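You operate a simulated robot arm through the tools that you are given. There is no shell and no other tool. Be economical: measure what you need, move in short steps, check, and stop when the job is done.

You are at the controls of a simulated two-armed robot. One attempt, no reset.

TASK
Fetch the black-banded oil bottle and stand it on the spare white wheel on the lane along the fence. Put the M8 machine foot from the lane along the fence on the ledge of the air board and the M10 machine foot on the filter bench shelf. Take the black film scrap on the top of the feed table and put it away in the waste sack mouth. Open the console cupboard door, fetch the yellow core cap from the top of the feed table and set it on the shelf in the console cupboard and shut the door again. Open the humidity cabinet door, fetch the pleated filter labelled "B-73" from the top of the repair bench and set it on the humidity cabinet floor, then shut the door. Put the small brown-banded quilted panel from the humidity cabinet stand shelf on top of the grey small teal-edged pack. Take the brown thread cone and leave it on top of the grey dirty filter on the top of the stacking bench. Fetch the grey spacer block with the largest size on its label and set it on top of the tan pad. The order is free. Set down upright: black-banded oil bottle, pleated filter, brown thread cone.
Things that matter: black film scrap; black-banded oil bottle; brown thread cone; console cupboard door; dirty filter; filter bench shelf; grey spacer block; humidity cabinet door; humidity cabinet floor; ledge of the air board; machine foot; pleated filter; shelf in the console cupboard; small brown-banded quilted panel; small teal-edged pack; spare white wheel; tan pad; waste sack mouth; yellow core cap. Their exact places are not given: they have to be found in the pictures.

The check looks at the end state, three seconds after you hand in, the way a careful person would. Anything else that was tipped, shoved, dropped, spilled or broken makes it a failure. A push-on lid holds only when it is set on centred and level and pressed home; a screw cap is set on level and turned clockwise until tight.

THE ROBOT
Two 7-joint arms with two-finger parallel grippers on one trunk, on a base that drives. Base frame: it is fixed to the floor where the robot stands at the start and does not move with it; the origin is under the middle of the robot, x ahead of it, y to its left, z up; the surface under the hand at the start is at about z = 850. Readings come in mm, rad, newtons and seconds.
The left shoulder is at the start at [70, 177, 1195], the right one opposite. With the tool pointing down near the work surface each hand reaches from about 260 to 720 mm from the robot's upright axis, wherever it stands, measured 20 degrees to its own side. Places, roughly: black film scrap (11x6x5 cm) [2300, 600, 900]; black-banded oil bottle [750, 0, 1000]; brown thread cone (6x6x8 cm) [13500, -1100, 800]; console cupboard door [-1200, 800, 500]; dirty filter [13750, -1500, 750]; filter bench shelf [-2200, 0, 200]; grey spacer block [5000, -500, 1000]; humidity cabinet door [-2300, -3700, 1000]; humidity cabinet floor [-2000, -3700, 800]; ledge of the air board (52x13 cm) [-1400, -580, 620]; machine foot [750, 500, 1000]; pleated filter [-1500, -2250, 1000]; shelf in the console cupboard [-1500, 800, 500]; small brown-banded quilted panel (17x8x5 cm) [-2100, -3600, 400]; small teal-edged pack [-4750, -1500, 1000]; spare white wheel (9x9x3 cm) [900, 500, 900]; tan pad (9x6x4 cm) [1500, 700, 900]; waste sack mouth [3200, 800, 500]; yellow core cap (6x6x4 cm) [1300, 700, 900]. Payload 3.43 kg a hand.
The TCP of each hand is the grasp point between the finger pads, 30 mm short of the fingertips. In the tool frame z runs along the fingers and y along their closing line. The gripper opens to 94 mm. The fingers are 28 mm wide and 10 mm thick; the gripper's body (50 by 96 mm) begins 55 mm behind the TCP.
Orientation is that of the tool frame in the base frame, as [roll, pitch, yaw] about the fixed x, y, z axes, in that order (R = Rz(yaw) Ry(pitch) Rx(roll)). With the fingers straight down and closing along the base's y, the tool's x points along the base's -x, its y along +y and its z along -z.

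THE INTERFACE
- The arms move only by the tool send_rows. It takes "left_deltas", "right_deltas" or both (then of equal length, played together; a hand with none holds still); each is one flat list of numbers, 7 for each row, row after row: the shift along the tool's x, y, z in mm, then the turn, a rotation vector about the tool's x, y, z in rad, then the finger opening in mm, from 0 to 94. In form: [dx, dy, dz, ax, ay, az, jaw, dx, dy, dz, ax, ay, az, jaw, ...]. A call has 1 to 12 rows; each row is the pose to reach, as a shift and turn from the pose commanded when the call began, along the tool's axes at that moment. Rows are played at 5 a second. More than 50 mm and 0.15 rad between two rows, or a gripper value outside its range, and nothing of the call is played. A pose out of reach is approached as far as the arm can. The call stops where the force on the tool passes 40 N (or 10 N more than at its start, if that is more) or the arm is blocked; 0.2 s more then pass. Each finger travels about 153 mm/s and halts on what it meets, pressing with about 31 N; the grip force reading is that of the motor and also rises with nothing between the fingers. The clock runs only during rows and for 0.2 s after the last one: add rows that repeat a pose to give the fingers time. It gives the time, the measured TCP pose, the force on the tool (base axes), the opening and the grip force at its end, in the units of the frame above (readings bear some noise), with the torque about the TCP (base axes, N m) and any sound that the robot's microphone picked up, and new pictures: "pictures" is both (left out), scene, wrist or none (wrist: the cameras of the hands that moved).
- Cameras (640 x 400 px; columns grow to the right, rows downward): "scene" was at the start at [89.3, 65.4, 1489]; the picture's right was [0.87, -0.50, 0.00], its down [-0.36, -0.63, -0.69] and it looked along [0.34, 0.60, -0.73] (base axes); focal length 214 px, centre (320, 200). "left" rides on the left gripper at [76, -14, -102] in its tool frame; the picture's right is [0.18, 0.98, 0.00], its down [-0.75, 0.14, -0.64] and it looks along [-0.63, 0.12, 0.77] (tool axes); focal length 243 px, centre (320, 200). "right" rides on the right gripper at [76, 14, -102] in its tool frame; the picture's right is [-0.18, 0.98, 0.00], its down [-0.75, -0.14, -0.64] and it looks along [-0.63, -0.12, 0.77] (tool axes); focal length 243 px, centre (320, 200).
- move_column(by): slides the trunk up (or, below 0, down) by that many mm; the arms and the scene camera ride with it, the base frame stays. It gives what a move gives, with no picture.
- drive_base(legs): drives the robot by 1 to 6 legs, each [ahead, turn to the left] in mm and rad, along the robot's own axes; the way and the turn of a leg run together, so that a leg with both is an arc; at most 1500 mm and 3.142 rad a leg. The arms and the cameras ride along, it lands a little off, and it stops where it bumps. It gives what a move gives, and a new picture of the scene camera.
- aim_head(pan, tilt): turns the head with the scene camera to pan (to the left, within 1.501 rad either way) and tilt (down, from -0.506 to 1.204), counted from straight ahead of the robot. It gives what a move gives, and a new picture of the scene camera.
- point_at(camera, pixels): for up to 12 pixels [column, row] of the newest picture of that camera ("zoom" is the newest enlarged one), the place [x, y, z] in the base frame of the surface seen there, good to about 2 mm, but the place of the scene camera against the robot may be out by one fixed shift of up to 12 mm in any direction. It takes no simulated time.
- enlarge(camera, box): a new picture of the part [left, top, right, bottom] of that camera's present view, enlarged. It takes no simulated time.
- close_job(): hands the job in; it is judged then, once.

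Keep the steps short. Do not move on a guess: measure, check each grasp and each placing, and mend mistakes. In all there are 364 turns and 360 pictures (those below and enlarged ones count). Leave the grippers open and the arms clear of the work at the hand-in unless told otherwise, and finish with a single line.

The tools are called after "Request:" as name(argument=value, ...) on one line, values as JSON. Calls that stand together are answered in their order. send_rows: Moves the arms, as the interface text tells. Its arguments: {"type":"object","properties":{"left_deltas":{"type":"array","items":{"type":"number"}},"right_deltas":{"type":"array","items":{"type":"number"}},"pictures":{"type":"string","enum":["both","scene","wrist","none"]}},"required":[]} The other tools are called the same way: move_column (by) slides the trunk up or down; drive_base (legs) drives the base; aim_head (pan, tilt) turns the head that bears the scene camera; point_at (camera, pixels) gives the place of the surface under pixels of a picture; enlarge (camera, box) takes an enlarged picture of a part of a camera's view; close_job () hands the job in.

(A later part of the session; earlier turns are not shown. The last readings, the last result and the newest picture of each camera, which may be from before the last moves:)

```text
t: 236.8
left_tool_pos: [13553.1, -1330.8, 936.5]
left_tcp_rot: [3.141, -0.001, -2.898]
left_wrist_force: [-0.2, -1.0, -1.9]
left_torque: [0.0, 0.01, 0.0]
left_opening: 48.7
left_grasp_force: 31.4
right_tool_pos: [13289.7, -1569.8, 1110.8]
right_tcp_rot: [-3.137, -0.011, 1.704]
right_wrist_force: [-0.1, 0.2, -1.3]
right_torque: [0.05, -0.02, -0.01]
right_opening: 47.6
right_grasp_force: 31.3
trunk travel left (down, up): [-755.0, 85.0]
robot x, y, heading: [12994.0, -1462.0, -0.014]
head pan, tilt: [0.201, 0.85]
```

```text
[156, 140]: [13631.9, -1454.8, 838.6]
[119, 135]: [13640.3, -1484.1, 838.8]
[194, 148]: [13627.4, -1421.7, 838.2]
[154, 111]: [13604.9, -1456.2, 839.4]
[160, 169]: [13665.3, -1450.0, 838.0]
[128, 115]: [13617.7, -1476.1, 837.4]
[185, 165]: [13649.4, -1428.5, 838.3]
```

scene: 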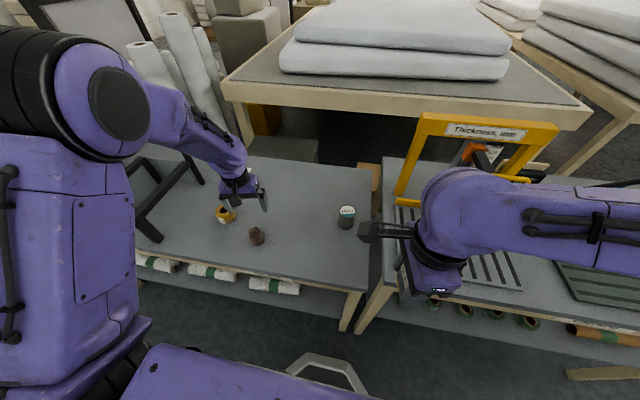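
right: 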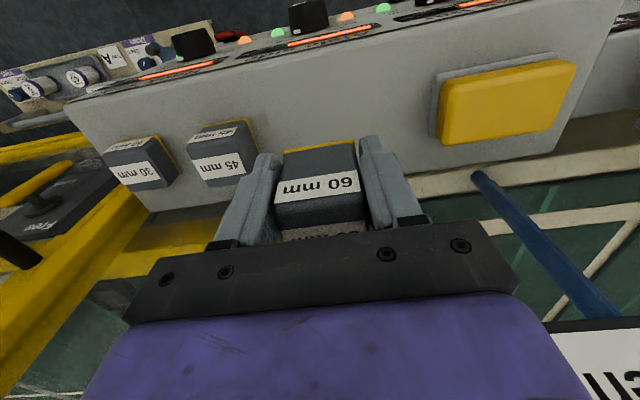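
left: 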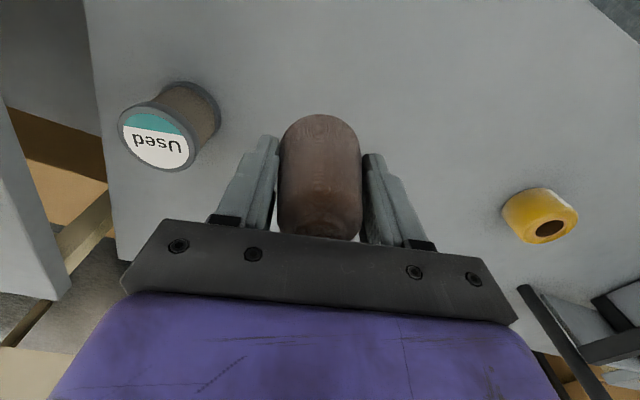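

Request:
send_rows(left_deltas=[-15, -45, 0, 0, 0, 0, 25, -30, -90, 0, 0, 0, 0, 25, -50, -135, 0, 0, 0, 0, 25, -50, -138, 30, 0, 0, 0, 25, -50, -138, 50, 0, 0, 0, 25, -50, -138, 50, 0, 0, 0, 25], pictures="both")

Request:
enlarge(camera="scene", box=[270, 130, 430, 280])

```text
t: 238.2
left_tool_pos: [13633.9, -1450.5, 885.3]
left_tcp_rot: [3.141, -0.002, -2.899]
left_wrist_force: [0.1, 0.3, -1.7]
left_torque: [0.02, -0.01, 0.0]
left_opening: 49.2
left_grasp_force: 30.9
right_tool_pos: [13288.2, -1566.3, 1110.1]
right_tcp_rot: [-3.138, -0.008, 1.705]
right_wrist_force: [0.0, -0.1, -2.7]
right_torque: [0.0, -0.02, -0.02]
right_opening: 47.8
right_grasp_force: 31.2
trunk travel left (down, up): [-755.0, 85.0]
robot x, y, heading: [12996.8, -1457.2, -0.016]
head pan, tilt: [0.201, 0.85]
```

scene: 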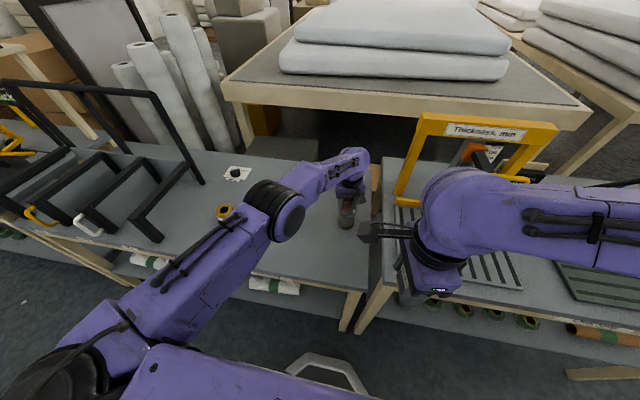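
left: 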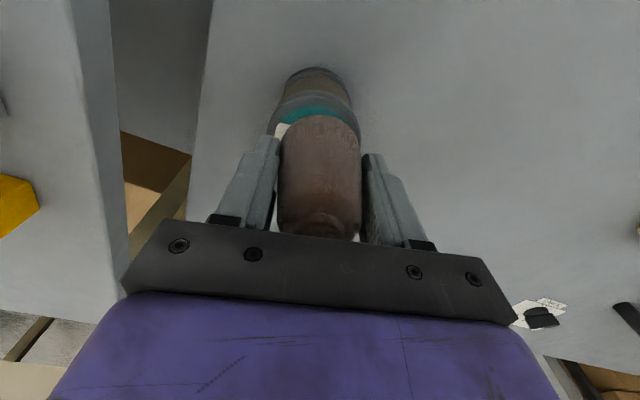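

```text
2.67 times, centred on (350, 205) of scene
```

zoom: 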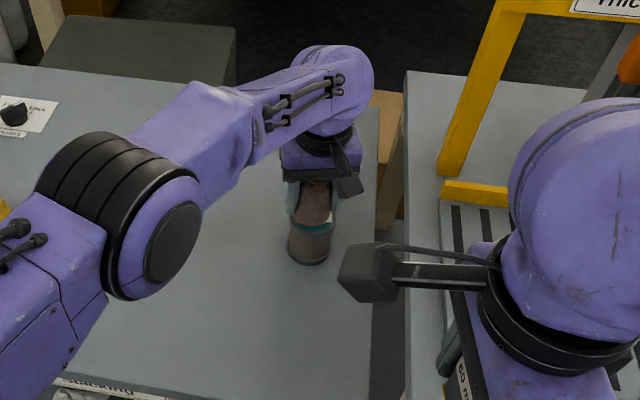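

Request:
send_rows(left_deltas=[0, -2.5, 3, 0, 0, 0, 25, 0, -2.5, 6, 0, 0, 0, 25, 0, -2.5, 8, 0, 0, 0, 25, 0, -2.5, 10, 0, 0, 0, 25, 0, -2.5, 11.5, 0, 0, 0, 25, 0, -2.5, 11.5, 0, 0, 0, 25], pictures="none")

```text
t: 239.7
left_tool_pos: [13633.2, -1454.1, 876.7]
left_tcp_rot: [3.141, 0.002, -2.898]
left_wrist_force: [0.3, 0.7, 2.0]
left_torque: [0.04, -0.03, 0.01]
left_opening: 48.9
left_grasp_force: 31.2
right_tool_pos: [13287.1, -1566.6, 1111.1]
right_tcp_rot: [-3.136, -0.006, 1.705]
right_wrist_force: [-0.2, -0.1, -1.8]
right_torque: [0.0, -0.02, 0.0]
right_opening: 47.5
right_grasp_force: 30.6
trunk travel left (down, up): [-755.0, 85.0]
robot x, y, heading: [12992.5, -1459.9, -0.016]
head pan, tilt: [0.201, 0.85]
```

Light contact (force swung from −1.7 to +2.0 N). Open and lift.

Request:
send_rows(left_deltas=[0, 0, 0, 0, 0, 0, 55, 0, 0, 0, 0, 0, 0, 80, 0, 0, 0, 0, 0, 0, 94, 0, 0, -40, 0, 0, 0, 94, 0, 0, -85, 0, 0, 0, 94, 0, 0, -130, 0, 0, 0, 94], pictures="both")

Request:
enlarge(camera="scene", box=[270, 130, 430, 280])

```text
t: 241.1
left_tool_pos: [13633.8, -1453.4, 1006.4]
left_tcp_rot: [-3.141, 0.0, -2.899]
left_wrist_force: [0.6, 0.3, -0.5]
left_torque: [0.02, -0.01, 0.01]
left_opening: 94.3
left_grasp_force: 0.1
right_tool_pos: [13287.4, -1566.4, 1111.0]
right_tcp_rot: [-3.138, -0.008, 1.706]
right_wrist_force: [0.8, 0.1, -1.6]
right_torque: [0.0, 0.03, 0.0]
right_opening: 47.7
right_grasp_force: 30.7
trunk travel left (down, up): [-755.0, 85.0]
robot x, y, heading: [12998.0, -1461.6, -0.011]
head pan, tilt: [0.201, 0.85]
```

scene: 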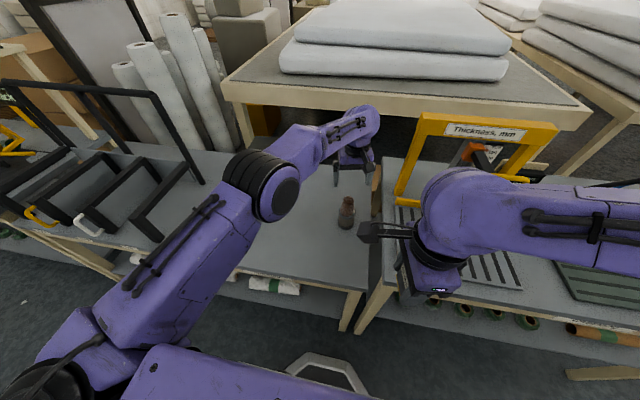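
left: 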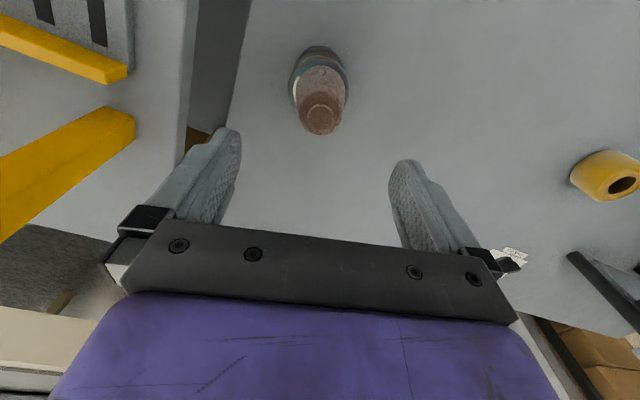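

```text
2.67 times, centred on (350, 205) of scene
```

zoom: 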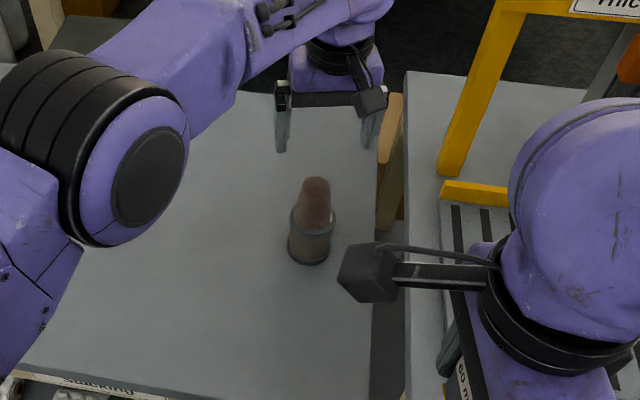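

Request:
send_rows(left_deltas=[0, 0, -45, 0, 0, 0, 94, 30, 20, -80, 0, 0, 0, 94, 65, 50, -90, 0, 0, 0, 94, 100, 85, -100, 0, 0, 0, 94, 135, 120, -100, 0, 0, 0, 94, 165, 155, -100, 0, 0, 0, 94, 195, 190, -100, 0, 0, 0, 94, 216, 230, -100, 0, 0, 0, 94], pictures="none")

Request:
drive_base(legs=[[-440, 0.013], [0, 1.571], [1500, 0], [50, 0], [0, 1.571]])

Request:
aim_head(pan=0.0, tilt=0.35)

```text
refused: row 2 steps farther than a row can; nothing moved
```

```text
t: 259.0
left_tool_pos: [11909.1, 95.0, 1005.4]
left_tcp_rot: [-3.141, 0.002, 0.251]
left_wrist_force: [-0.1, 1.0, 0.7]
left_torque: [0.04, -0.03, 0.01]
left_opening: 93.9
left_grasp_force: 0.0
right_tool_pos: [12255.7, 212.5, 1110.9]
right_tcp_rot: [-3.138, -0.009, -1.428]
right_wrist_force: [-0.3, 0.0, -1.6]
right_torque: [-0.01, 0.04, -0.01]
right_opening: 47.4
right_grasp_force: 31.2
trunk travel left (down, up): [-755.0, 85.0]
robot x, y, heading: [12550.3, 107.0, 3.138]
head pan, tilt: [0.201, 0.85]
```

scene: 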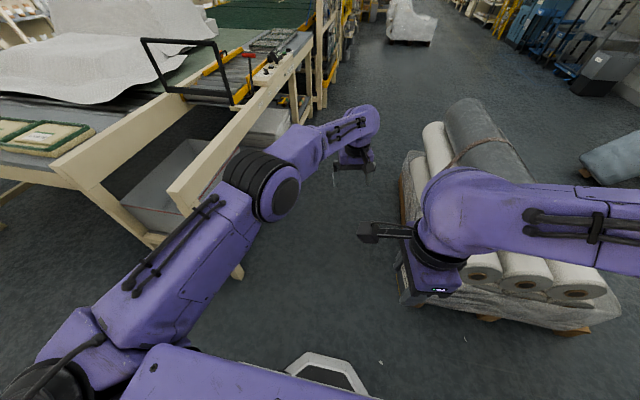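

```text
t: 259.9
left_tool_pos: [11909.1, 97.4, 1007.1]
left_tcp_rot: [3.141, 0.001, 0.251]
left_wrist_force: [-0.4, -0.4, 0.1]
left_torque: [0.0, 0.0, 0.02]
left_opening: 93.9
left_grasp_force: 0.0
right_tool_pos: [12255.6, 213.0, 1109.7]
right_tcp_rot: [-3.137, -0.007, -1.428]
right_wrist_force: [-0.2, 0.7, -0.5]
right_torque: [-0.02, 0.0, 0.02]
right_opening: 47.6
right_grasp_force: 30.8
trunk travel left (down, up): [-755.0, 85.0]
robot x, y, heading: [12547.3, 107.1, 3.132]
head pan, tilt: [0.0, 0.351]
```

scene: 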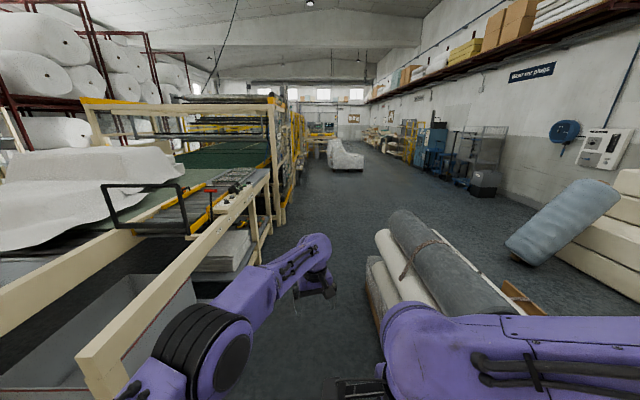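

Request:
send_rows(left_deltas=[27, 36, -10, 0, 0, 0, 94, 54, 72, -20, 0, 0, 0, 94, 81, 108, -30, 0, 0, 0, 94, 108, 144, -40, 0, 0, 0, 94, 135, 180, -50, 0, 0, 0, 94, 162, 216, -60, 0, 0, 0, 94, 189, 252, -70, 0, 0, 0, 94, 214, 288, -80, 0, 0, 0, 94], pictures="none")

Request:
drive_base(legs=[[1500, 0.02], [1500, 0], [1500, 0], [1400, 0]])

```text
t: 261.7
left_tool_pos: [12189.1, -135.2, 1083.2]
left_tcp_rot: [3.141, 0.004, 0.25]
left_wrist_force: [-0.9, 0.3, 0.1]
left_torque: [0.08, -0.03, 0.03]
left_opening: 94.1
left_grasp_force: 0.0
right_tool_pos: [12256.0, 207.2, 1111.2]
right_tcp_rot: [-3.138, -0.003, -1.428]
right_wrist_force: [0.5, -1.4, -1.4]
right_torque: [0.06, -0.03, 0.05]
right_opening: 47.5
right_grasp_force: 31.1
trunk travel left (down, up): [-755.0, 85.0]
robot x, y, heading: [12549.3, 107.6, 3.137]
head pan, tilt: [0.0, 0.351]
```

```text
t: 276.2
left_tool_pos: [9190.2, -191.0, 1087.5]
left_tcp_rot: [3.128, 0.004, 0.281]
left_wrist_force: [-0.9, -0.2, -0.5]
left_torque: [0.09, -0.01, -0.04]
left_opening: 94.1
left_grasp_force: 0.0
right_tool_pos: [9245.9, 150.5, 1111.8]
right_tcp_rot: [-3.135, -0.016, -1.389]
right_wrist_force: [-0.7, -1.1, -1.8]
right_torque: [0.05, -0.01, 0.0]
right_opening: 47.5
right_grasp_force: 31.1
trunk travel left (down, up): [-755.0, 85.0]
robot x, y, heading: [9543.8, 49.3, -3.118]
head pan, tilt: [0.0, 0.351]
stopped in leg 2: the robot was blocked; the commanded pose is now the measured one
```

scene: 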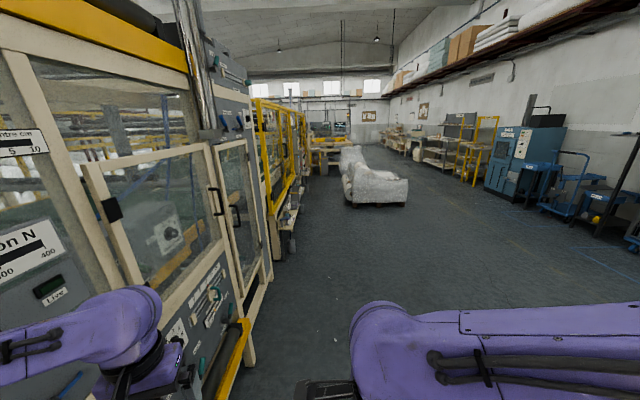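

Request:
drive_base(legs=[[-150, 0], [0, -0.561], [1500, 0], [1500, 0], [600, 0], [0, 0.538]])

```text
t: 277.2
left_tool_pos: [9267.8, -238.3, 1054.6]
left_tcp_rot: [-3.108, -0.057, 0.284]
left_wrist_force: [2.8, 3.0, -4.1]
left_torque: [-0.23, 0.26, -0.01]
left_opening: 93.9
left_grasp_force: 0.0
right_tool_pos: [9322.2, 94.6, 1109.7]
right_tcp_rot: [-3.136, 0.038, -1.374]
right_wrist_force: [1.2, 1.1, -1.2]
right_torque: [-0.09, 0.0, 0.04]
right_opening: 47.6
right_grasp_force: 30.5
trunk travel left (down, up): [-755.0, 85.0]
robot x, y, heading: [9597.6, 53.6, -3.104]
head pan, tilt: [0.0, 0.351]
stopped in leg 1: the robot was blocked; the commanded pose is now the measured one
```

scene: 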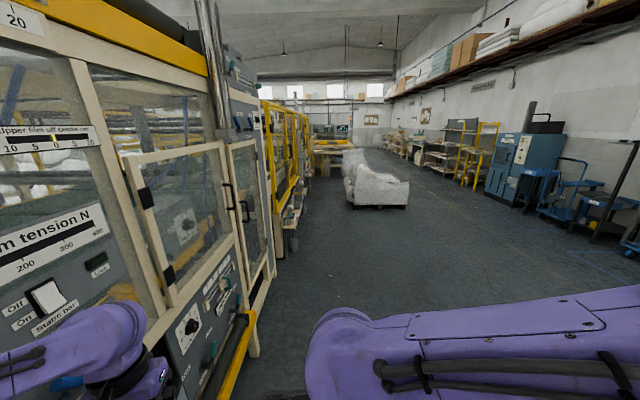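

Request:
aim_head(pan=1.2, tilt=0.7)

```text
t: 278.6
left_tool_pos: [9268.9, -235.1, 1059.7]
left_tcp_rot: [-3.117, -0.048, 0.284]
left_wrist_force: [-1.7, 0.1, 0.4]
left_torque: [0.01, -0.02, 0.0]
left_opening: 94.1
left_grasp_force: 0.0
right_tool_pos: [9323.0, 100.5, 1110.8]
right_tcp_rot: [-3.14, 0.033, -1.376]
right_wrist_force: [-0.4, 0.0, -1.6]
right_torque: [0.0, 0.01, 0.01]
right_opening: 47.6
right_grasp_force: 30.9
trunk travel left (down, up): [-755.0, 85.0]
robot x, y, heading: [9600.3, 53.1, -3.112]
head pan, tilt: [1.201, 0.7]
```

scene: 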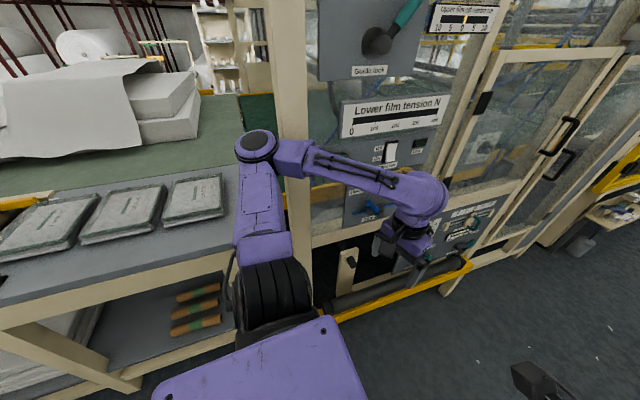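

Request:
point_at(camera="scene", pixels=[[256, 145], [245, 200], [340, 170], [285, 130], [280, 50], [415, 190], [395, 240], [345, 270], [390, 290], [410, 250], [350, 255], [370, 150]])

Request:
enlarge(camera="scene", box=[200, 80, 500, 330])

```text
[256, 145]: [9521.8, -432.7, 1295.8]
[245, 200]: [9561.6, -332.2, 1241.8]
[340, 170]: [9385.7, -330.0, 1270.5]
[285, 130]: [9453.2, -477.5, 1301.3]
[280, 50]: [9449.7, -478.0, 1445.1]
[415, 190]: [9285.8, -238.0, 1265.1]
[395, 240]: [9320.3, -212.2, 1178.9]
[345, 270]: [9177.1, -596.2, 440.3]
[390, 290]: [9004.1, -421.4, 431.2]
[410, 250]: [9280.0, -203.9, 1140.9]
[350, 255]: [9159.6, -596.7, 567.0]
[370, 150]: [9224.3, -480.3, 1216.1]
```

```text
1.60 times, centred on (350, 205) of scene
```

zoom: 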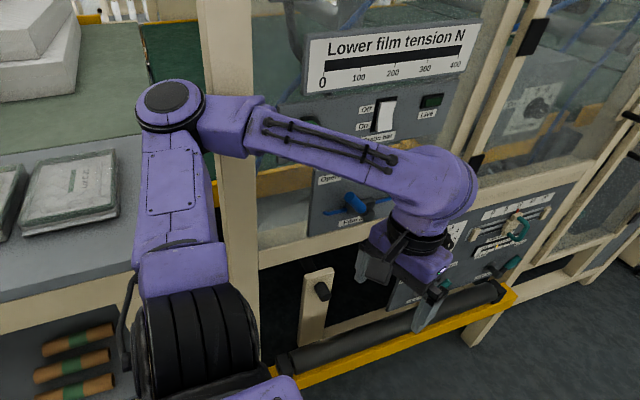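

Request:
send_rows(left_deltas=[-36, -26, 0, 0, 0, 0, 94, -72, -52, 0, 0, 0, 0, 94, -108, -78, 0, 0, 0, 0, 94, -144, -104, 0, 0, 0, 0, 94, -180, -130, 0, 0, 0, 0, 94, -215, -156, 0, 0, 0, 0, 94], pictures="scene")

```text
t: 280.0
left_tool_pos: [8998.6, -158.2, 1034.4]
left_tcp_rot: [-3.11, -0.08, 0.284]
left_wrist_force: [-0.9, -1.2, -0.6]
left_torque: [0.01, -0.15, 0.03]
left_opening: 93.8
left_grasp_force: 0.0
right_tool_pos: [9299.2, 87.0, 1104.0]
right_tcp_rot: [-3.11, 0.042, -1.377]
right_wrist_force: [-1.4, -0.4, -1.7]
right_torque: [0.0, -0.15, 0.0]
right_opening: 47.8
right_grasp_force: 31.2
trunk travel left (down, up): [-755.0, 85.0]
robot x, y, heading: [9599.8, 53.0, -3.108]
head pan, tilt: [1.201, 0.7]
```

scene: 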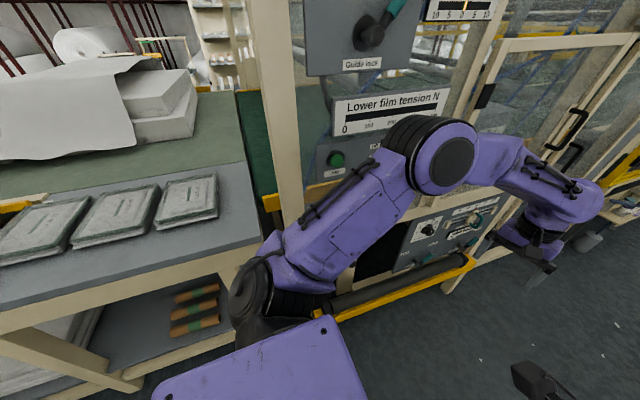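

Request:
point_at(camera="scene", pixels=[[440, 160], [400, 150], [415, 125], [300, 250], [250, 300], [370, 180], [440, 120], [345, 260], [430, 280], [300, 310]])

Request:
aim_head(pan=0.9, tilt=1.2)

```text
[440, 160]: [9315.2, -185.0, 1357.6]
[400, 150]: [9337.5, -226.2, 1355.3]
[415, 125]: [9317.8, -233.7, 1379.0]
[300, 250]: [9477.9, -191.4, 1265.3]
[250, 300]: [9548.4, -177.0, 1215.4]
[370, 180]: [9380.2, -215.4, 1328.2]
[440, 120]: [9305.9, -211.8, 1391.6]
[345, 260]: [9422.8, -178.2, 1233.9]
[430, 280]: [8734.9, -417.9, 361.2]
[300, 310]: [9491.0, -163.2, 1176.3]
```

```text
t: 280.9
left_tool_pos: [9009.6, -157.3, 1045.6]
left_tcp_rot: [-3.108, -0.061, 0.282]
left_wrist_force: [0.5, 0.3, 0.5]
left_torque: [0.0, 0.01, 0.0]
left_opening: 93.9
left_grasp_force: 0.0
right_tool_pos: [9313.5, 87.6, 1108.5]
right_tcp_rot: [-3.127, 0.042, -1.377]
right_wrist_force: [0.5, 0.1, -1.5]
right_torque: [-0.01, 0.06, -0.01]
right_opening: 47.6
right_grasp_force: 30.7
trunk travel left (down, up): [-755.0, 85.0]
robot x, y, heading: [9597.9, 55.6, -3.11]
head pan, tilt: [0.901, 1.201]
```

scene: 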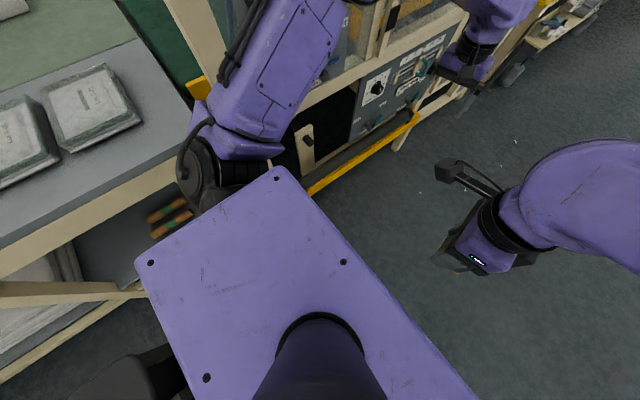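

Request:
drive_base(legs=[[-80, 0]])

```text
t: 282.0
left_tool_pos: [9084.0, -154.0, 1041.6]
left_tcp_rot: [-3.108, -0.065, 0.281]
left_wrist_force: [0.2, 0.4, -0.7]
left_torque: [0.0, 0.02, 0.04]
left_opening: 94.2
left_grasp_force: 0.0
right_tool_pos: [9389.0, 92.2, 1107.7]
right_tcp_rot: [-3.121, 0.042, -1.378]
right_wrist_force: [-0.8, 0.0, -1.1]
right_torque: [-0.03, -0.01, -0.02]
right_opening: 48.1
right_grasp_force: 31.2
trunk travel left (down, up): [-755.0, 85.0]
robot x, y, heading: [9680.7, 50.6, -3.113]
head pan, tilt: [0.901, 1.201]
```

scene: 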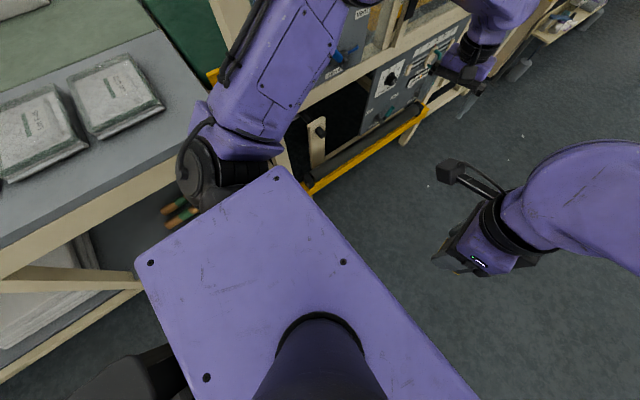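

Request:
drive_base(legs=[[0, -0.57], [1500, 0], [1500, 0], [590, 0], [0, 0.541], [900, 0]])

Request:
aim_head(pan=0.0, tilt=0.4)

```text
t: 306.8
left_tool_pos: [5097.7, 1685.9, 1042.0]
left_tcp_rot: [-3.109, -0.066, 0.247]
left_wrist_force: [-0.3, -0.4, -0.4]
left_torque: [0.0, 0.02, -0.02]
left_opening: 93.9
left_grasp_force: 0.1
right_tool_pos: [5410.2, 1918.8, 1108.4]
right_tcp_rot: [-3.124, 0.043, -1.414]
right_wrist_force: [0.0, 0.4, -1.2]
right_torque: [-0.01, -0.02, -0.02]
right_opening: 47.7
right_grasp_force: 30.8
trunk travel left (down, up): [-755.0, 85.0]
robot x, y, heading: [5693.8, 1871.8, 3.138]
head pan, tilt: [0.901, 1.201]
```

scene: 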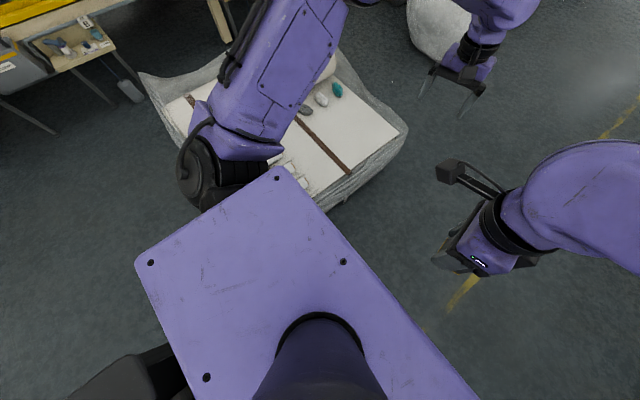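

```text
t: 308.0
left_tool_pos: [5097.3, 1685.8, 1041.7]
left_tcp_rot: [-3.11, -0.064, 0.247]
left_wrist_force: [-0.3, -0.1, 0.6]
left_torque: [-0.02, -0.01, -0.02]
left_opening: 93.8
left_grasp_force: 0.0
right_tool_pos: [5409.0, 1920.2, 1107.7]
right_tcp_rot: [-3.125, 0.044, -1.415]
right_wrist_force: [0.4, -0.2, -1.9]
right_torque: [-0.01, -0.02, -0.01]
right_opening: 47.5
right_grasp_force: 30.9
trunk travel left (down, up): [-755.0, 85.0]
robot x, y, heading: [5697.9, 1872.6, 3.136]
head pan, tilt: [0.0, 0.4]
```

scene: 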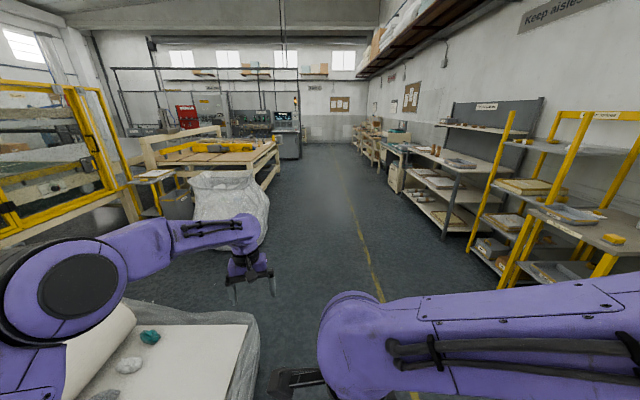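

Request:
drive_base(legs=[[0, 0.095], [1500, 0], [1500, 0], [1115, 0], [0, 1.48]])

Request:
aim_head(pan=0.0, tilt=0.7)

```text
t: 313.3
left_tool_pos: [4227.5, 1534.5, 1063.1]
left_tcp_rot: [-3.098, -0.026, 0.368]
left_wrist_force: [2.1, 1.0, 1.9]
left_torque: [-0.04, 0.08, 0.0]
left_opening: 94.2
left_grasp_force: 0.1
right_tool_pos: [4509.1, 1804.3, 1112.9]
right_tcp_rot: [3.134, 0.043, -1.275]
right_wrist_force: [-0.7, 0.5, -1.1]
right_torque: [0.04, -0.04, 0.02]
right_opening: 47.7
right_grasp_force: 30.8
trunk travel left (down, up): [-755.0, 85.0]
robot x, y, heading: [4767.0, 1794.3, -2.912]
head pan, tilt: [0.0, 0.4]
stopped in leg 2: the robot was blocked; the commanded pose is now the measured one
```

scene: 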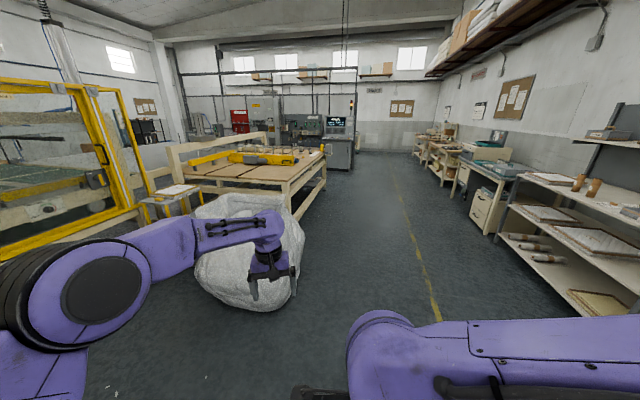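

```text
t: 314.1
left_tool_pos: [4204.0, 1535.0, 1050.0]
left_tcp_rot: [-3.109, -0.053, 0.367]
left_wrist_force: [-0.4, 0.1, 0.4]
left_torque: [0.0, 0.0, 0.0]
left_opening: 94.3
left_grasp_force: 0.1
right_tool_pos: [4489.2, 1806.9, 1109.9]
right_tcp_rot: [-3.14, 0.045, -1.296]
right_wrist_force: [-0.1, 0.3, -2.3]
right_torque: [-0.03, -0.06, 0.02]
right_opening: 47.6
right_grasp_force: 31.3
trunk travel left (down, up): [-755.0, 85.0]
robot x, y, heading: [4759.1, 1791.3, -2.911]
head pan, tilt: [0.0, 0.7]
```

scene: 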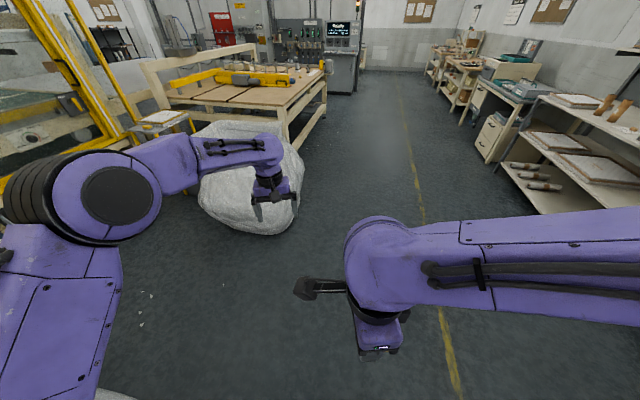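

Request:
drive_base(legs=[[-300, 0], [0, -0.235], [1300, 0]])

```text
t: 323.1
left_tool_pos: [3162.1, 1736.2, 1049.9]
left_tcp_rot: [-3.107, -0.049, 0.139]
left_wrist_force: [-1.0, -0.6, 0.0]
left_torque: [-0.03, 0.03, 0.0]
left_opening: 93.9
left_grasp_force: 0.1
right_tool_pos: [3499.9, 1936.3, 1109.9]
right_tcp_rot: [3.141, 0.046, -1.525]
right_wrist_force: [-0.5, -0.2, -0.7]
right_torque: [-0.04, 0.01, 0.04]
right_opening: 47.6
right_grasp_force: 31.0
trunk travel left (down, up): [-755.0, 85.0]
robot x, y, heading: [3765.6, 1860.5, -3.138]
head pan, tilt: [0.0, 0.7]
```

scene: 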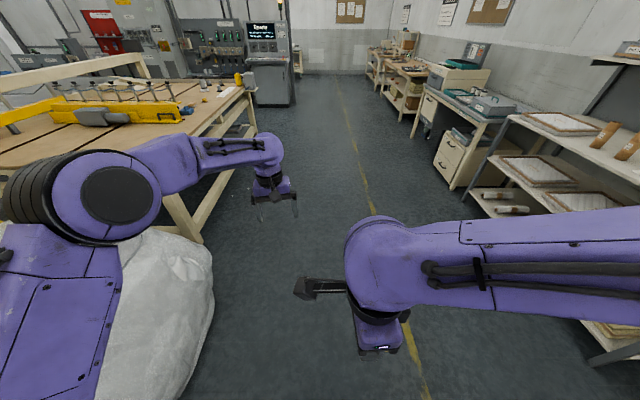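

Request:
drive_base(legs=[[1500, 0], [646, 0], [0, 1.567], [450, 0]])

Request:
aim_head(pan=0.0, tilt=0.7)

```text
t: 339.8
left_tool_pos: [1746.2, 807.0, 1051.0]
left_tcp_rot: [-3.103, -0.051, 1.72]
left_wrist_force: [0.7, -0.2, -0.6]
left_torque: [0.0, 0.0, 0.0]
left_opening: 94.1
left_grasp_force: 0.0
right_tool_pos: [1541.8, 1144.1, 1110.4]
right_tcp_rot: [3.141, 0.047, 0.058]
right_wrist_force: [0.0, -0.5, -1.8]
right_torque: [-0.03, -0.02, 0.01]
right_opening: 47.5
right_grasp_force: 31.2
trunk travel left (down, up): [-755.0, 85.0]
robot x, y, heading: [1612.5, 1407.1, -1.559]
head pan, tilt: [0.0, 0.7]
```

scene: 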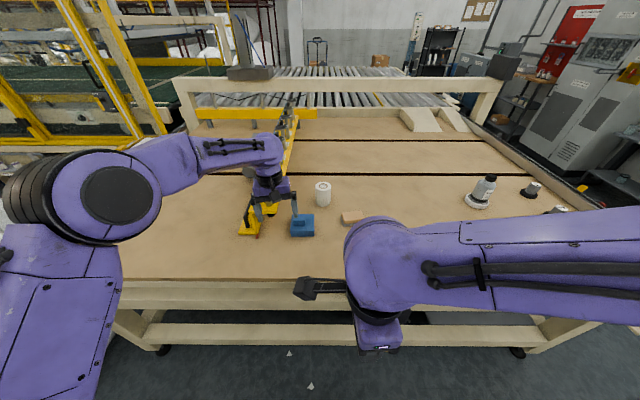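

```text
t: 340.4
left_tool_pos: [1744.8, 807.1, 1049.7]
left_tcp_rot: [-3.107, -0.052, 1.719]
left_wrist_force: [0.7, 0.3, 0.9]
left_torque: [-0.02, -0.03, 0.02]
left_opening: 94.2
left_grasp_force: 0.1
right_tool_pos: [1542.0, 1143.7, 1108.7]
right_tcp_rot: [-3.141, 0.045, 0.058]
right_wrist_force: [0.0, 1.0, -0.8]
right_torque: [0.01, -0.07, -0.01]
right_opening: 47.6
right_grasp_force: 31.0
trunk travel left (down, up): [-755.0, 85.0]
robot x, y, heading: [1611.7, 1405.7, -1.563]
head pan, tilt: [0.0, 0.7]
```

scene: 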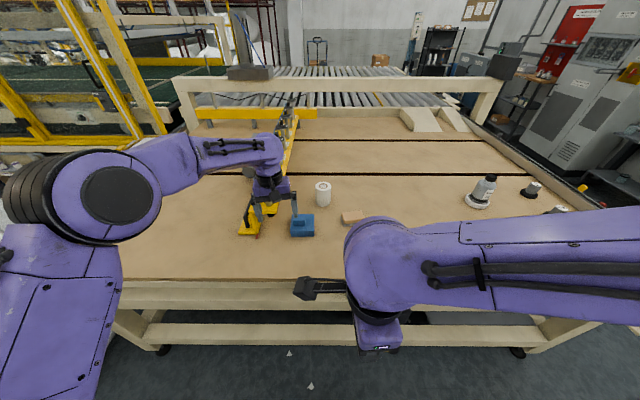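

Request:
send_rows(left_deltas=[30, 0, -35, 0, 0, 0, 94, 60, 0, -70, 0, 0, 0, 94, 95, 0, -100, 0, 0, 0, 94, 140, 10, -110, 0, 0, 0, 94, 185, 20, -110, 0, 0, 0, 94], pictures="none")

Request:
point_at(camera="scene", pixels=[[352, 218], [345, 216], [360, 216], [323, 195], [302, 226]])

```text
t: 341.6
left_tool_pos: [1745.2, 989.5, 1168.3]
left_tcp_rot: [-3.102, -0.05, 1.719]
left_wrist_force: [0.3, 0.3, -0.9]
left_torque: [-0.07, 0.05, 0.0]
left_opening: 94.1
left_grasp_force: 0.0
right_tool_pos: [1543.7, 1145.7, 1109.1]
right_tcp_rot: [-3.141, 0.049, 0.057]
right_wrist_force: [1.6, -0.7, -1.1]
right_torque: [0.0, 0.02, 0.02]
right_opening: 47.8
right_grasp_force: 30.6
trunk travel left (down, up): [-755.0, 85.0]
robot x, y, heading: [1610.1, 1409.7, -1.556]
head pan, tilt: [0.0, 0.7]
```

```text
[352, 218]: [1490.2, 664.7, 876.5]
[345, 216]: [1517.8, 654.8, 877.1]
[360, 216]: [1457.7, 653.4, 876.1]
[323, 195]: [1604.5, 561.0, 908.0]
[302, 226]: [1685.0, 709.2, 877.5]
```

Request:
drive_base(legs=[[160, 0]])

Request:
send_rows(right_deltas=[-8, 40, 0, 0, 0.047, 0, 30, -16, 80, 0, 0, 0.047, 0, 30, -24, 120, 0, 0, 0.047, 0, 30, -32, 160, 0, 0, 0.047, 0, 30, -40, 200, 0, 0, 0.047, 0, 30, -48, 240, 0, 0, 0.047, 0, 30, -48, 270, 30, 0, 0.047, 0, 30, -48, 290, 60, 0, 0.047, 0, 30], pictures="both")

```text
t: 343.1
left_tool_pos: [1745.0, 829.9, 1169.0]
left_tcp_rot: [-3.106, -0.049, 1.722]
left_wrist_force: [-0.5, 0.4, 1.2]
left_torque: [0.06, 0.0, -0.03]
left_opening: 93.8
left_grasp_force: 0.1
right_tool_pos: [1543.3, 985.1, 1110.1]
right_tcp_rot: [-3.141, 0.045, 0.057]
right_wrist_force: [-0.6, -0.2, -0.9]
right_torque: [-0.03, -0.05, 0.0]
right_opening: 47.4
right_grasp_force: 30.7
trunk travel left (down, up): [-755.0, 85.0]
robot x, y, heading: [1612.2, 1250.7, -1.564]
head pan, tilt: [0.0, 0.7]
```

scene: 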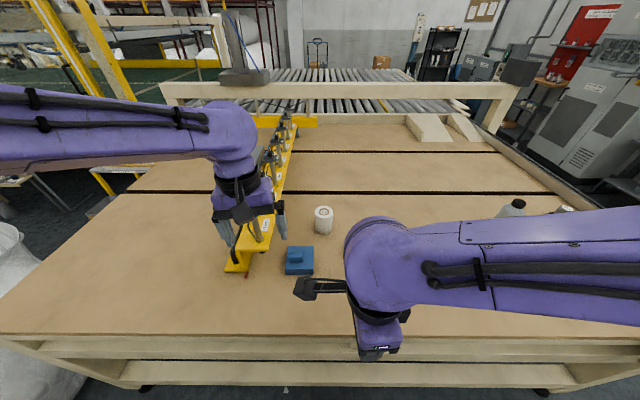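

```text
t: 344.9
left_tool_pos: [1744.3, 826.3, 1168.1]
left_tcp_rot: [-3.107, -0.052, 1.721]
left_wrist_force: [-0.7, 0.1, -0.1]
left_torque: [0.03, -0.02, 0.0]
left_opening: 94.4
left_grasp_force: 0.1
right_tool_pos: [1510.4, 688.5, 1050.5]
right_tcp_rot: [-3.141, -0.003, 0.06]
right_wrist_force: [0.2, 0.3, -0.4]
right_torque: [0.01, -0.03, -0.01]
right_opening: 47.6
right_grasp_force: 31.0
trunk travel left (down, up): [-755.0, 85.0]
robot x, y, heading: [1614.3, 1245.7, -1.559]
head pan, tilt: [0.0, 0.7]
```

scene: 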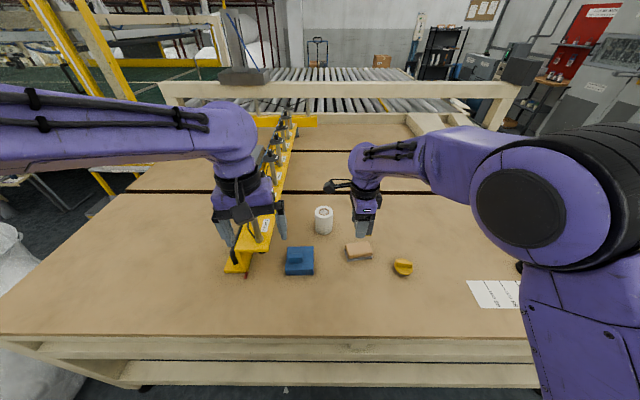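
right: 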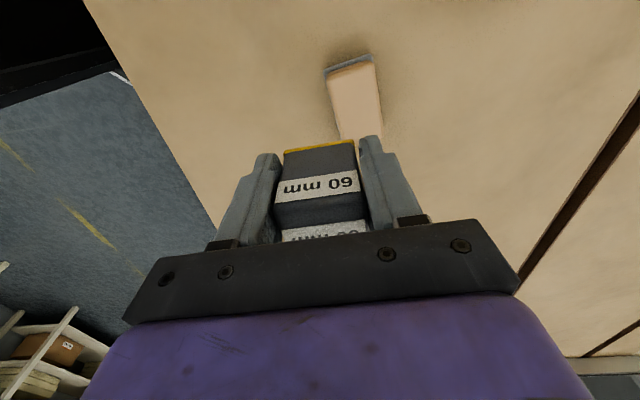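

Request:
point_at(camera="right", pixels=[[335, 78], [372, 66], [340, 130], [379, 120], [350, 100], [327, 72], [370, 57], [345, 90]])

Request:
enlarge(camera="scene", box=[320, 210, 430, 290])

Request:
point_at(camera="scene", pixels=[[347, 249], [358, 251], [369, 247], [352, 256], [368, 242], [347, 244], [403, 266], [412, 266], [395, 264]])

```text
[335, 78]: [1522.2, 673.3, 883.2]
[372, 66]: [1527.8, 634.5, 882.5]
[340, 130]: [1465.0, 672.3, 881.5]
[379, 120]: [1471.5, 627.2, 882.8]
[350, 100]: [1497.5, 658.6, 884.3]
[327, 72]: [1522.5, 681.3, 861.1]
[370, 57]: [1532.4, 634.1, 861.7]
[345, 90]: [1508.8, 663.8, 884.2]
```

```text
5.00 times, centred on (375, 250) of scene
```

zoom: 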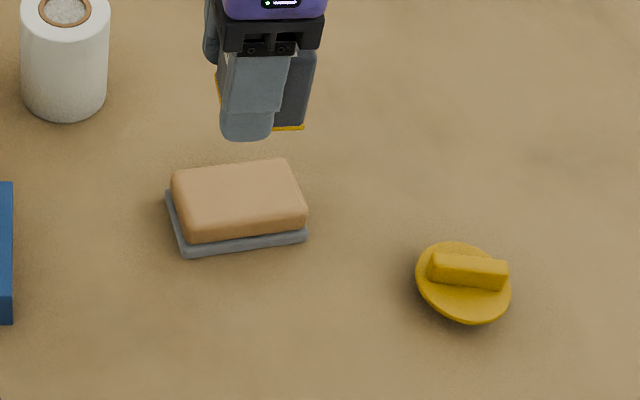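

```text
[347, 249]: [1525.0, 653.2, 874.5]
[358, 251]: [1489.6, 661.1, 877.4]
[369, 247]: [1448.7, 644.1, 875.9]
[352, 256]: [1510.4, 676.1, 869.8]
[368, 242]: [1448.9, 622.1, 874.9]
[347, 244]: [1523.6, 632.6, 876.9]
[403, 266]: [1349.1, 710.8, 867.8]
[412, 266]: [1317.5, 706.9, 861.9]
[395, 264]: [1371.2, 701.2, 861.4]
```

Request:
send_rows(right_deltas=[-14, 35, 0, 0, 0, 0, 30, -14, 35.5, 45, 0, 0, 0, 30, -14, 35.5, 90, 0, 0, 0, 30, -14, 35.5, 118, 0, 0, 0, 30, -14, 35.5, 118, 0, 0, 0, 30], pictures="both")

Request:
enlarge(camera="scene", box=[320, 210, 430, 290])

```text
t: 346.1
left_tool_pos: [1744.8, 827.8, 1168.9]
left_tcp_rot: [-3.104, -0.051, 1.721]
left_wrist_force: [1.0, -0.1, 0.3]
left_torque: [0.03, -0.01, 0.04]
left_opening: 93.9
left_grasp_force: 0.0
right_tool_pos: [1497.8, 654.5, 934.3]
right_tcp_rot: [-3.141, 0.001, 0.059]
right_wrist_force: [-0.2, -0.4, -1.4]
right_torque: [-0.03, 0.0, 0.01]
right_opening: 47.6
right_grasp_force: 30.7
trunk travel left (down, up): [-755.0, 85.0]
robot x, y, heading: [1613.6, 1247.0, -1.561]
head pan, tilt: [0.0, 0.7]
```

scene: 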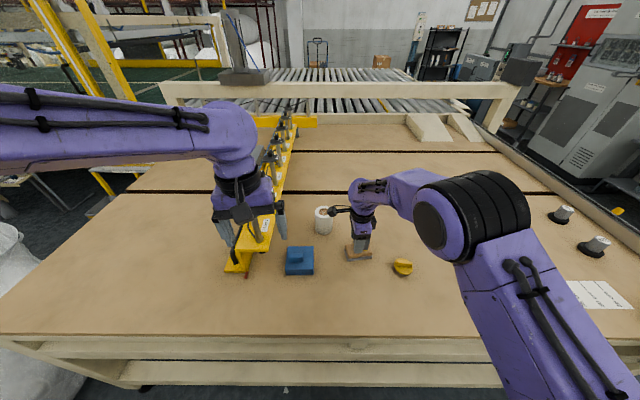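
right: 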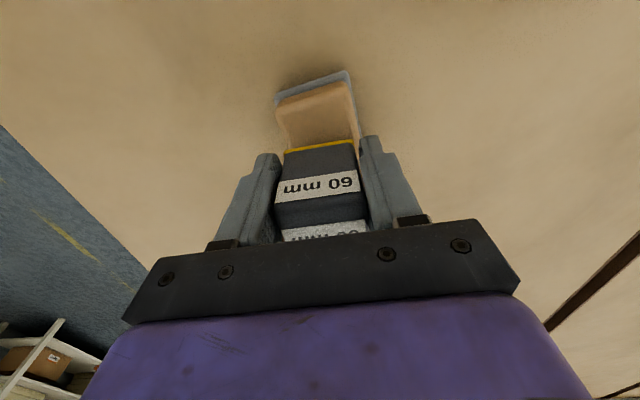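

```text
5.00 times, centred on (375, 250) of scene
```

zoom: 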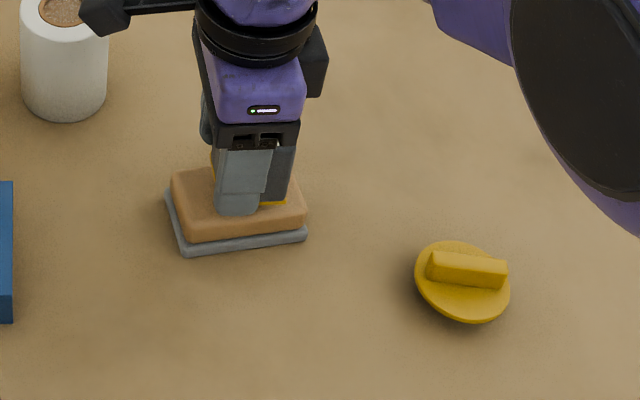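

Request:
send_rows(right_deltas=[0, 2, 4, 0, 0, 0, 30, 0, 2, 8, 0, 0, 0, 30, 0, 2, 11, 0, 0, 0, 30, 0, 2, 13, 0, 0, 0, 30, 0, 2, 14, 0, 0, 0, 30, 0, 2, 14, 0, 0, 0, 30], pictures="none")

```text
t: 347.4
left_tool_pos: [1744.8, 830.2, 1168.8]
left_tcp_rot: [-3.105, -0.052, 1.721]
left_wrist_force: [0.1, -0.6, 0.9]
left_torque: [0.01, 0.01, -0.01]
left_opening: 93.8
left_grasp_force: 0.0
right_tool_pos: [1498.0, 652.4, 922.0]
right_tcp_rot: [3.138, 0.0, 0.058]
right_wrist_force: [-1.3, -3.1, 13.1]
right_torque: [0.0, 0.16, 0.01]
right_opening: 47.5
right_grasp_force: 31.1
trunk travel left (down, up): [-755.0, 85.0]
robot x, y, heading: [1612.1, 1245.9, -1.558]
head pan, tilt: [0.0, 0.7]
```

Contact (+13 N). Ease 1 mm, open, lift.

Request:
send_rows(right_deltas=[0, 0, -1.5, 0, 0, 0, 30, 0, 0, -1.5, 0, 0, 0, 60, 0, 0, -1.5, 0, 0, 0, 90, 0, 0, -1.5, 0, 0, 0, 90, 0, 0, -40, 0, 0, 0, 90, 0, 0, -85, 0, 0, 0, 90, 0, 0, -120, 0, 0, 0, 90], pictures="both")

Request:
enlarge(camera="scene", box=[320, 210, 430, 290])

```text
t: 349.1
left_tool_pos: [1745.0, 829.2, 1168.2]
left_tcp_rot: [-3.106, -0.05, 1.72]
left_wrist_force: [-0.5, 0.2, 0.6]
left_torque: [0.0, 0.02, 0.0]
left_opening: 93.9
left_grasp_force: 0.0
right_tool_pos: [1499.1, 653.1, 1039.1]
right_tcp_rot: [-3.14, -0.002, 0.058]
right_wrist_force: [-0.4, 1.3, -0.2]
right_torque: [0.02, -0.03, -0.03]
right_opening: 90.0
right_grasp_force: 0.0
trunk travel left (down, up): [-755.0, 85.0]
robot x, y, heading: [1611.9, 1248.0, -1.557]
head pan, tilt: [0.0, 0.7]
```

scene: 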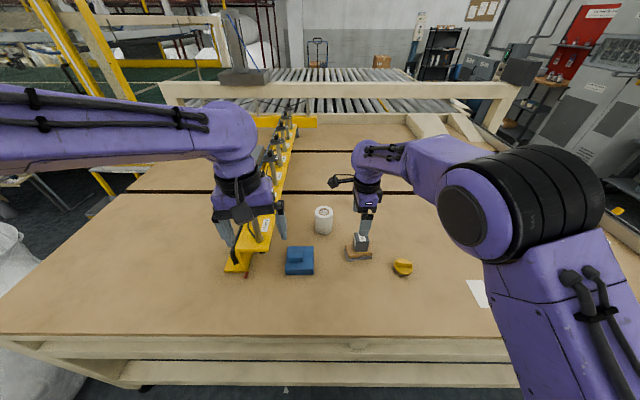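
right: 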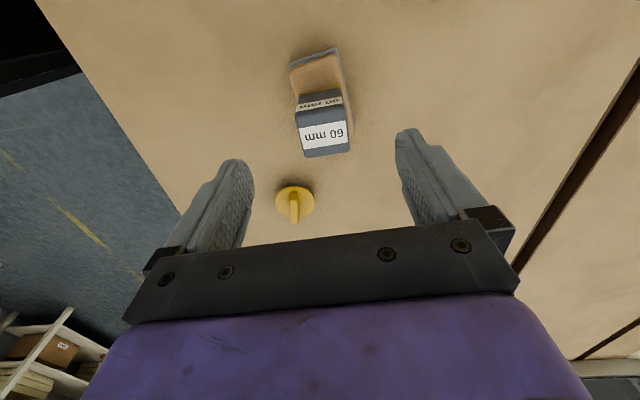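

```text
5.00 times, centred on (375, 250) of scene
```

zoom: 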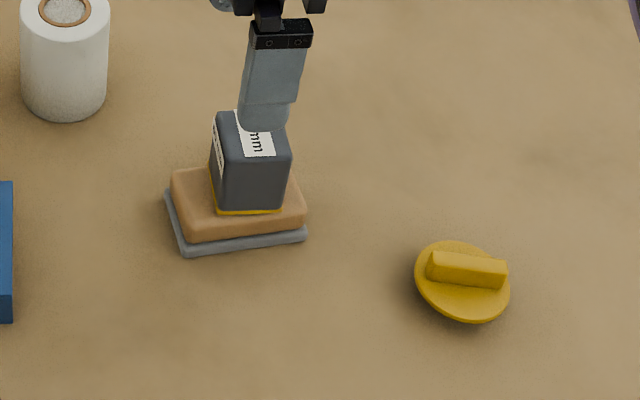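

Request:
point_at(camera="right", pixels=[[294, 195], [294, 208], [294, 218], [281, 200], [310, 200], [294, 187], [320, 110], [320, 145]])

Request:
enlarge(camera="right", box=[250, 160, 340, 240])

```text
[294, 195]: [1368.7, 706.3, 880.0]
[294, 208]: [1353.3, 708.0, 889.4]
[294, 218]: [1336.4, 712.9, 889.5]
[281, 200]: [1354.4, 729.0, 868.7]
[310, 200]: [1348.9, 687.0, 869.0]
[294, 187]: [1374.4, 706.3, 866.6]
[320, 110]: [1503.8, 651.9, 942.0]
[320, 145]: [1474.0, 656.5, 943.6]
```

```text
5.00 times, centred on (295, 200) of right
```

zoom: 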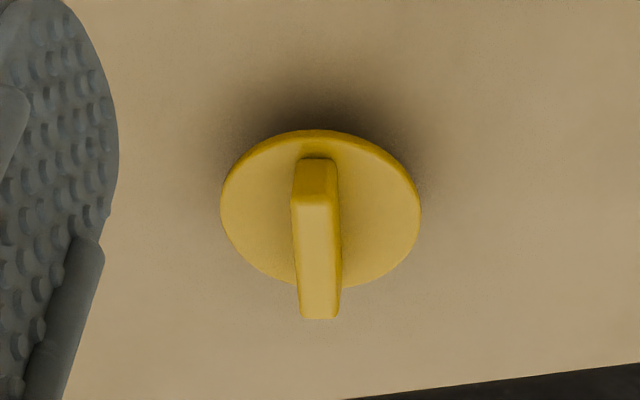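

Request:
aim_head(pan=-1.45, tilt=0.2)

```text
t: 350.6
left_tool_pos: [1744.2, 828.1, 1168.9]
left_tcp_rot: [-3.106, -0.05, 1.72]
left_wrist_force: [0.3, 0.3, 0.0]
left_torque: [0.0, 0.03, 0.0]
left_opening: 94.0
left_grasp_force: 0.2
right_tool_pos: [1500.0, 651.2, 1039.5]
right_tcp_rot: [-3.141, -0.001, 0.058]
right_wrist_force: [0.1, -0.8, 0.2]
right_torque: [-0.01, -0.02, 0.0]
right_opening: 89.8
right_grasp_force: 0.1
trunk travel left (down, up): [-755.0, 85.0]
robot x, y, heading: [1613.5, 1242.0, -1.559]
head pan, tilt: [-1.45, 0.201]
```

scene: 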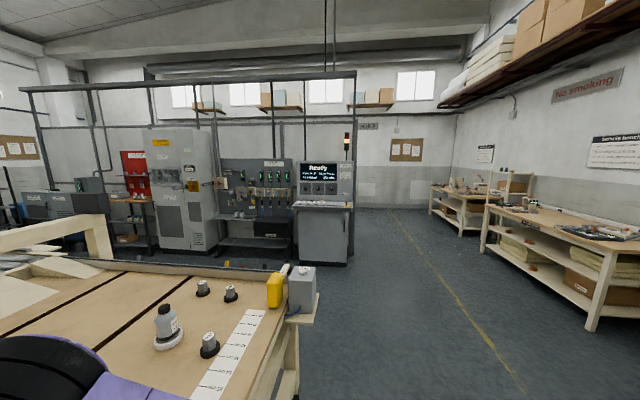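

Request:
enlarge(camera="scene", box=[200, 130, 370, 280])

Request:
point_at(camera="scene", pixels=[[320, 235], [320, 205], [298, 240], [348, 240], [322, 265], [322, 175], [262, 205], [262, 245], [163, 315], [232, 290], [205, 285]])

```text
2.67 times, centred on (285, 205) of scene
```

zoom: 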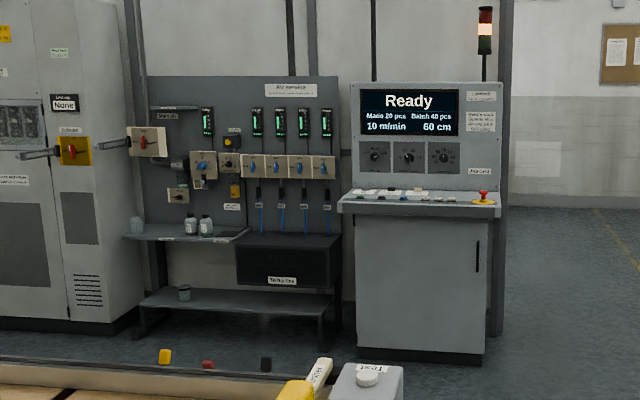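

```text
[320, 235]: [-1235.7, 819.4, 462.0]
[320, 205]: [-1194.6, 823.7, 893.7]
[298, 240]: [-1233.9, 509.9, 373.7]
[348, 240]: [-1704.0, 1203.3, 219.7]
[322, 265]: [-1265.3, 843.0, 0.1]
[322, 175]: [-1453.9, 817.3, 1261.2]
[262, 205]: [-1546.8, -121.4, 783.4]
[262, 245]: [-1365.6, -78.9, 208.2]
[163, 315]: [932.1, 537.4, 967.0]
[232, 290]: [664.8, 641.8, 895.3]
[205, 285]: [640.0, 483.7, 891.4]
```

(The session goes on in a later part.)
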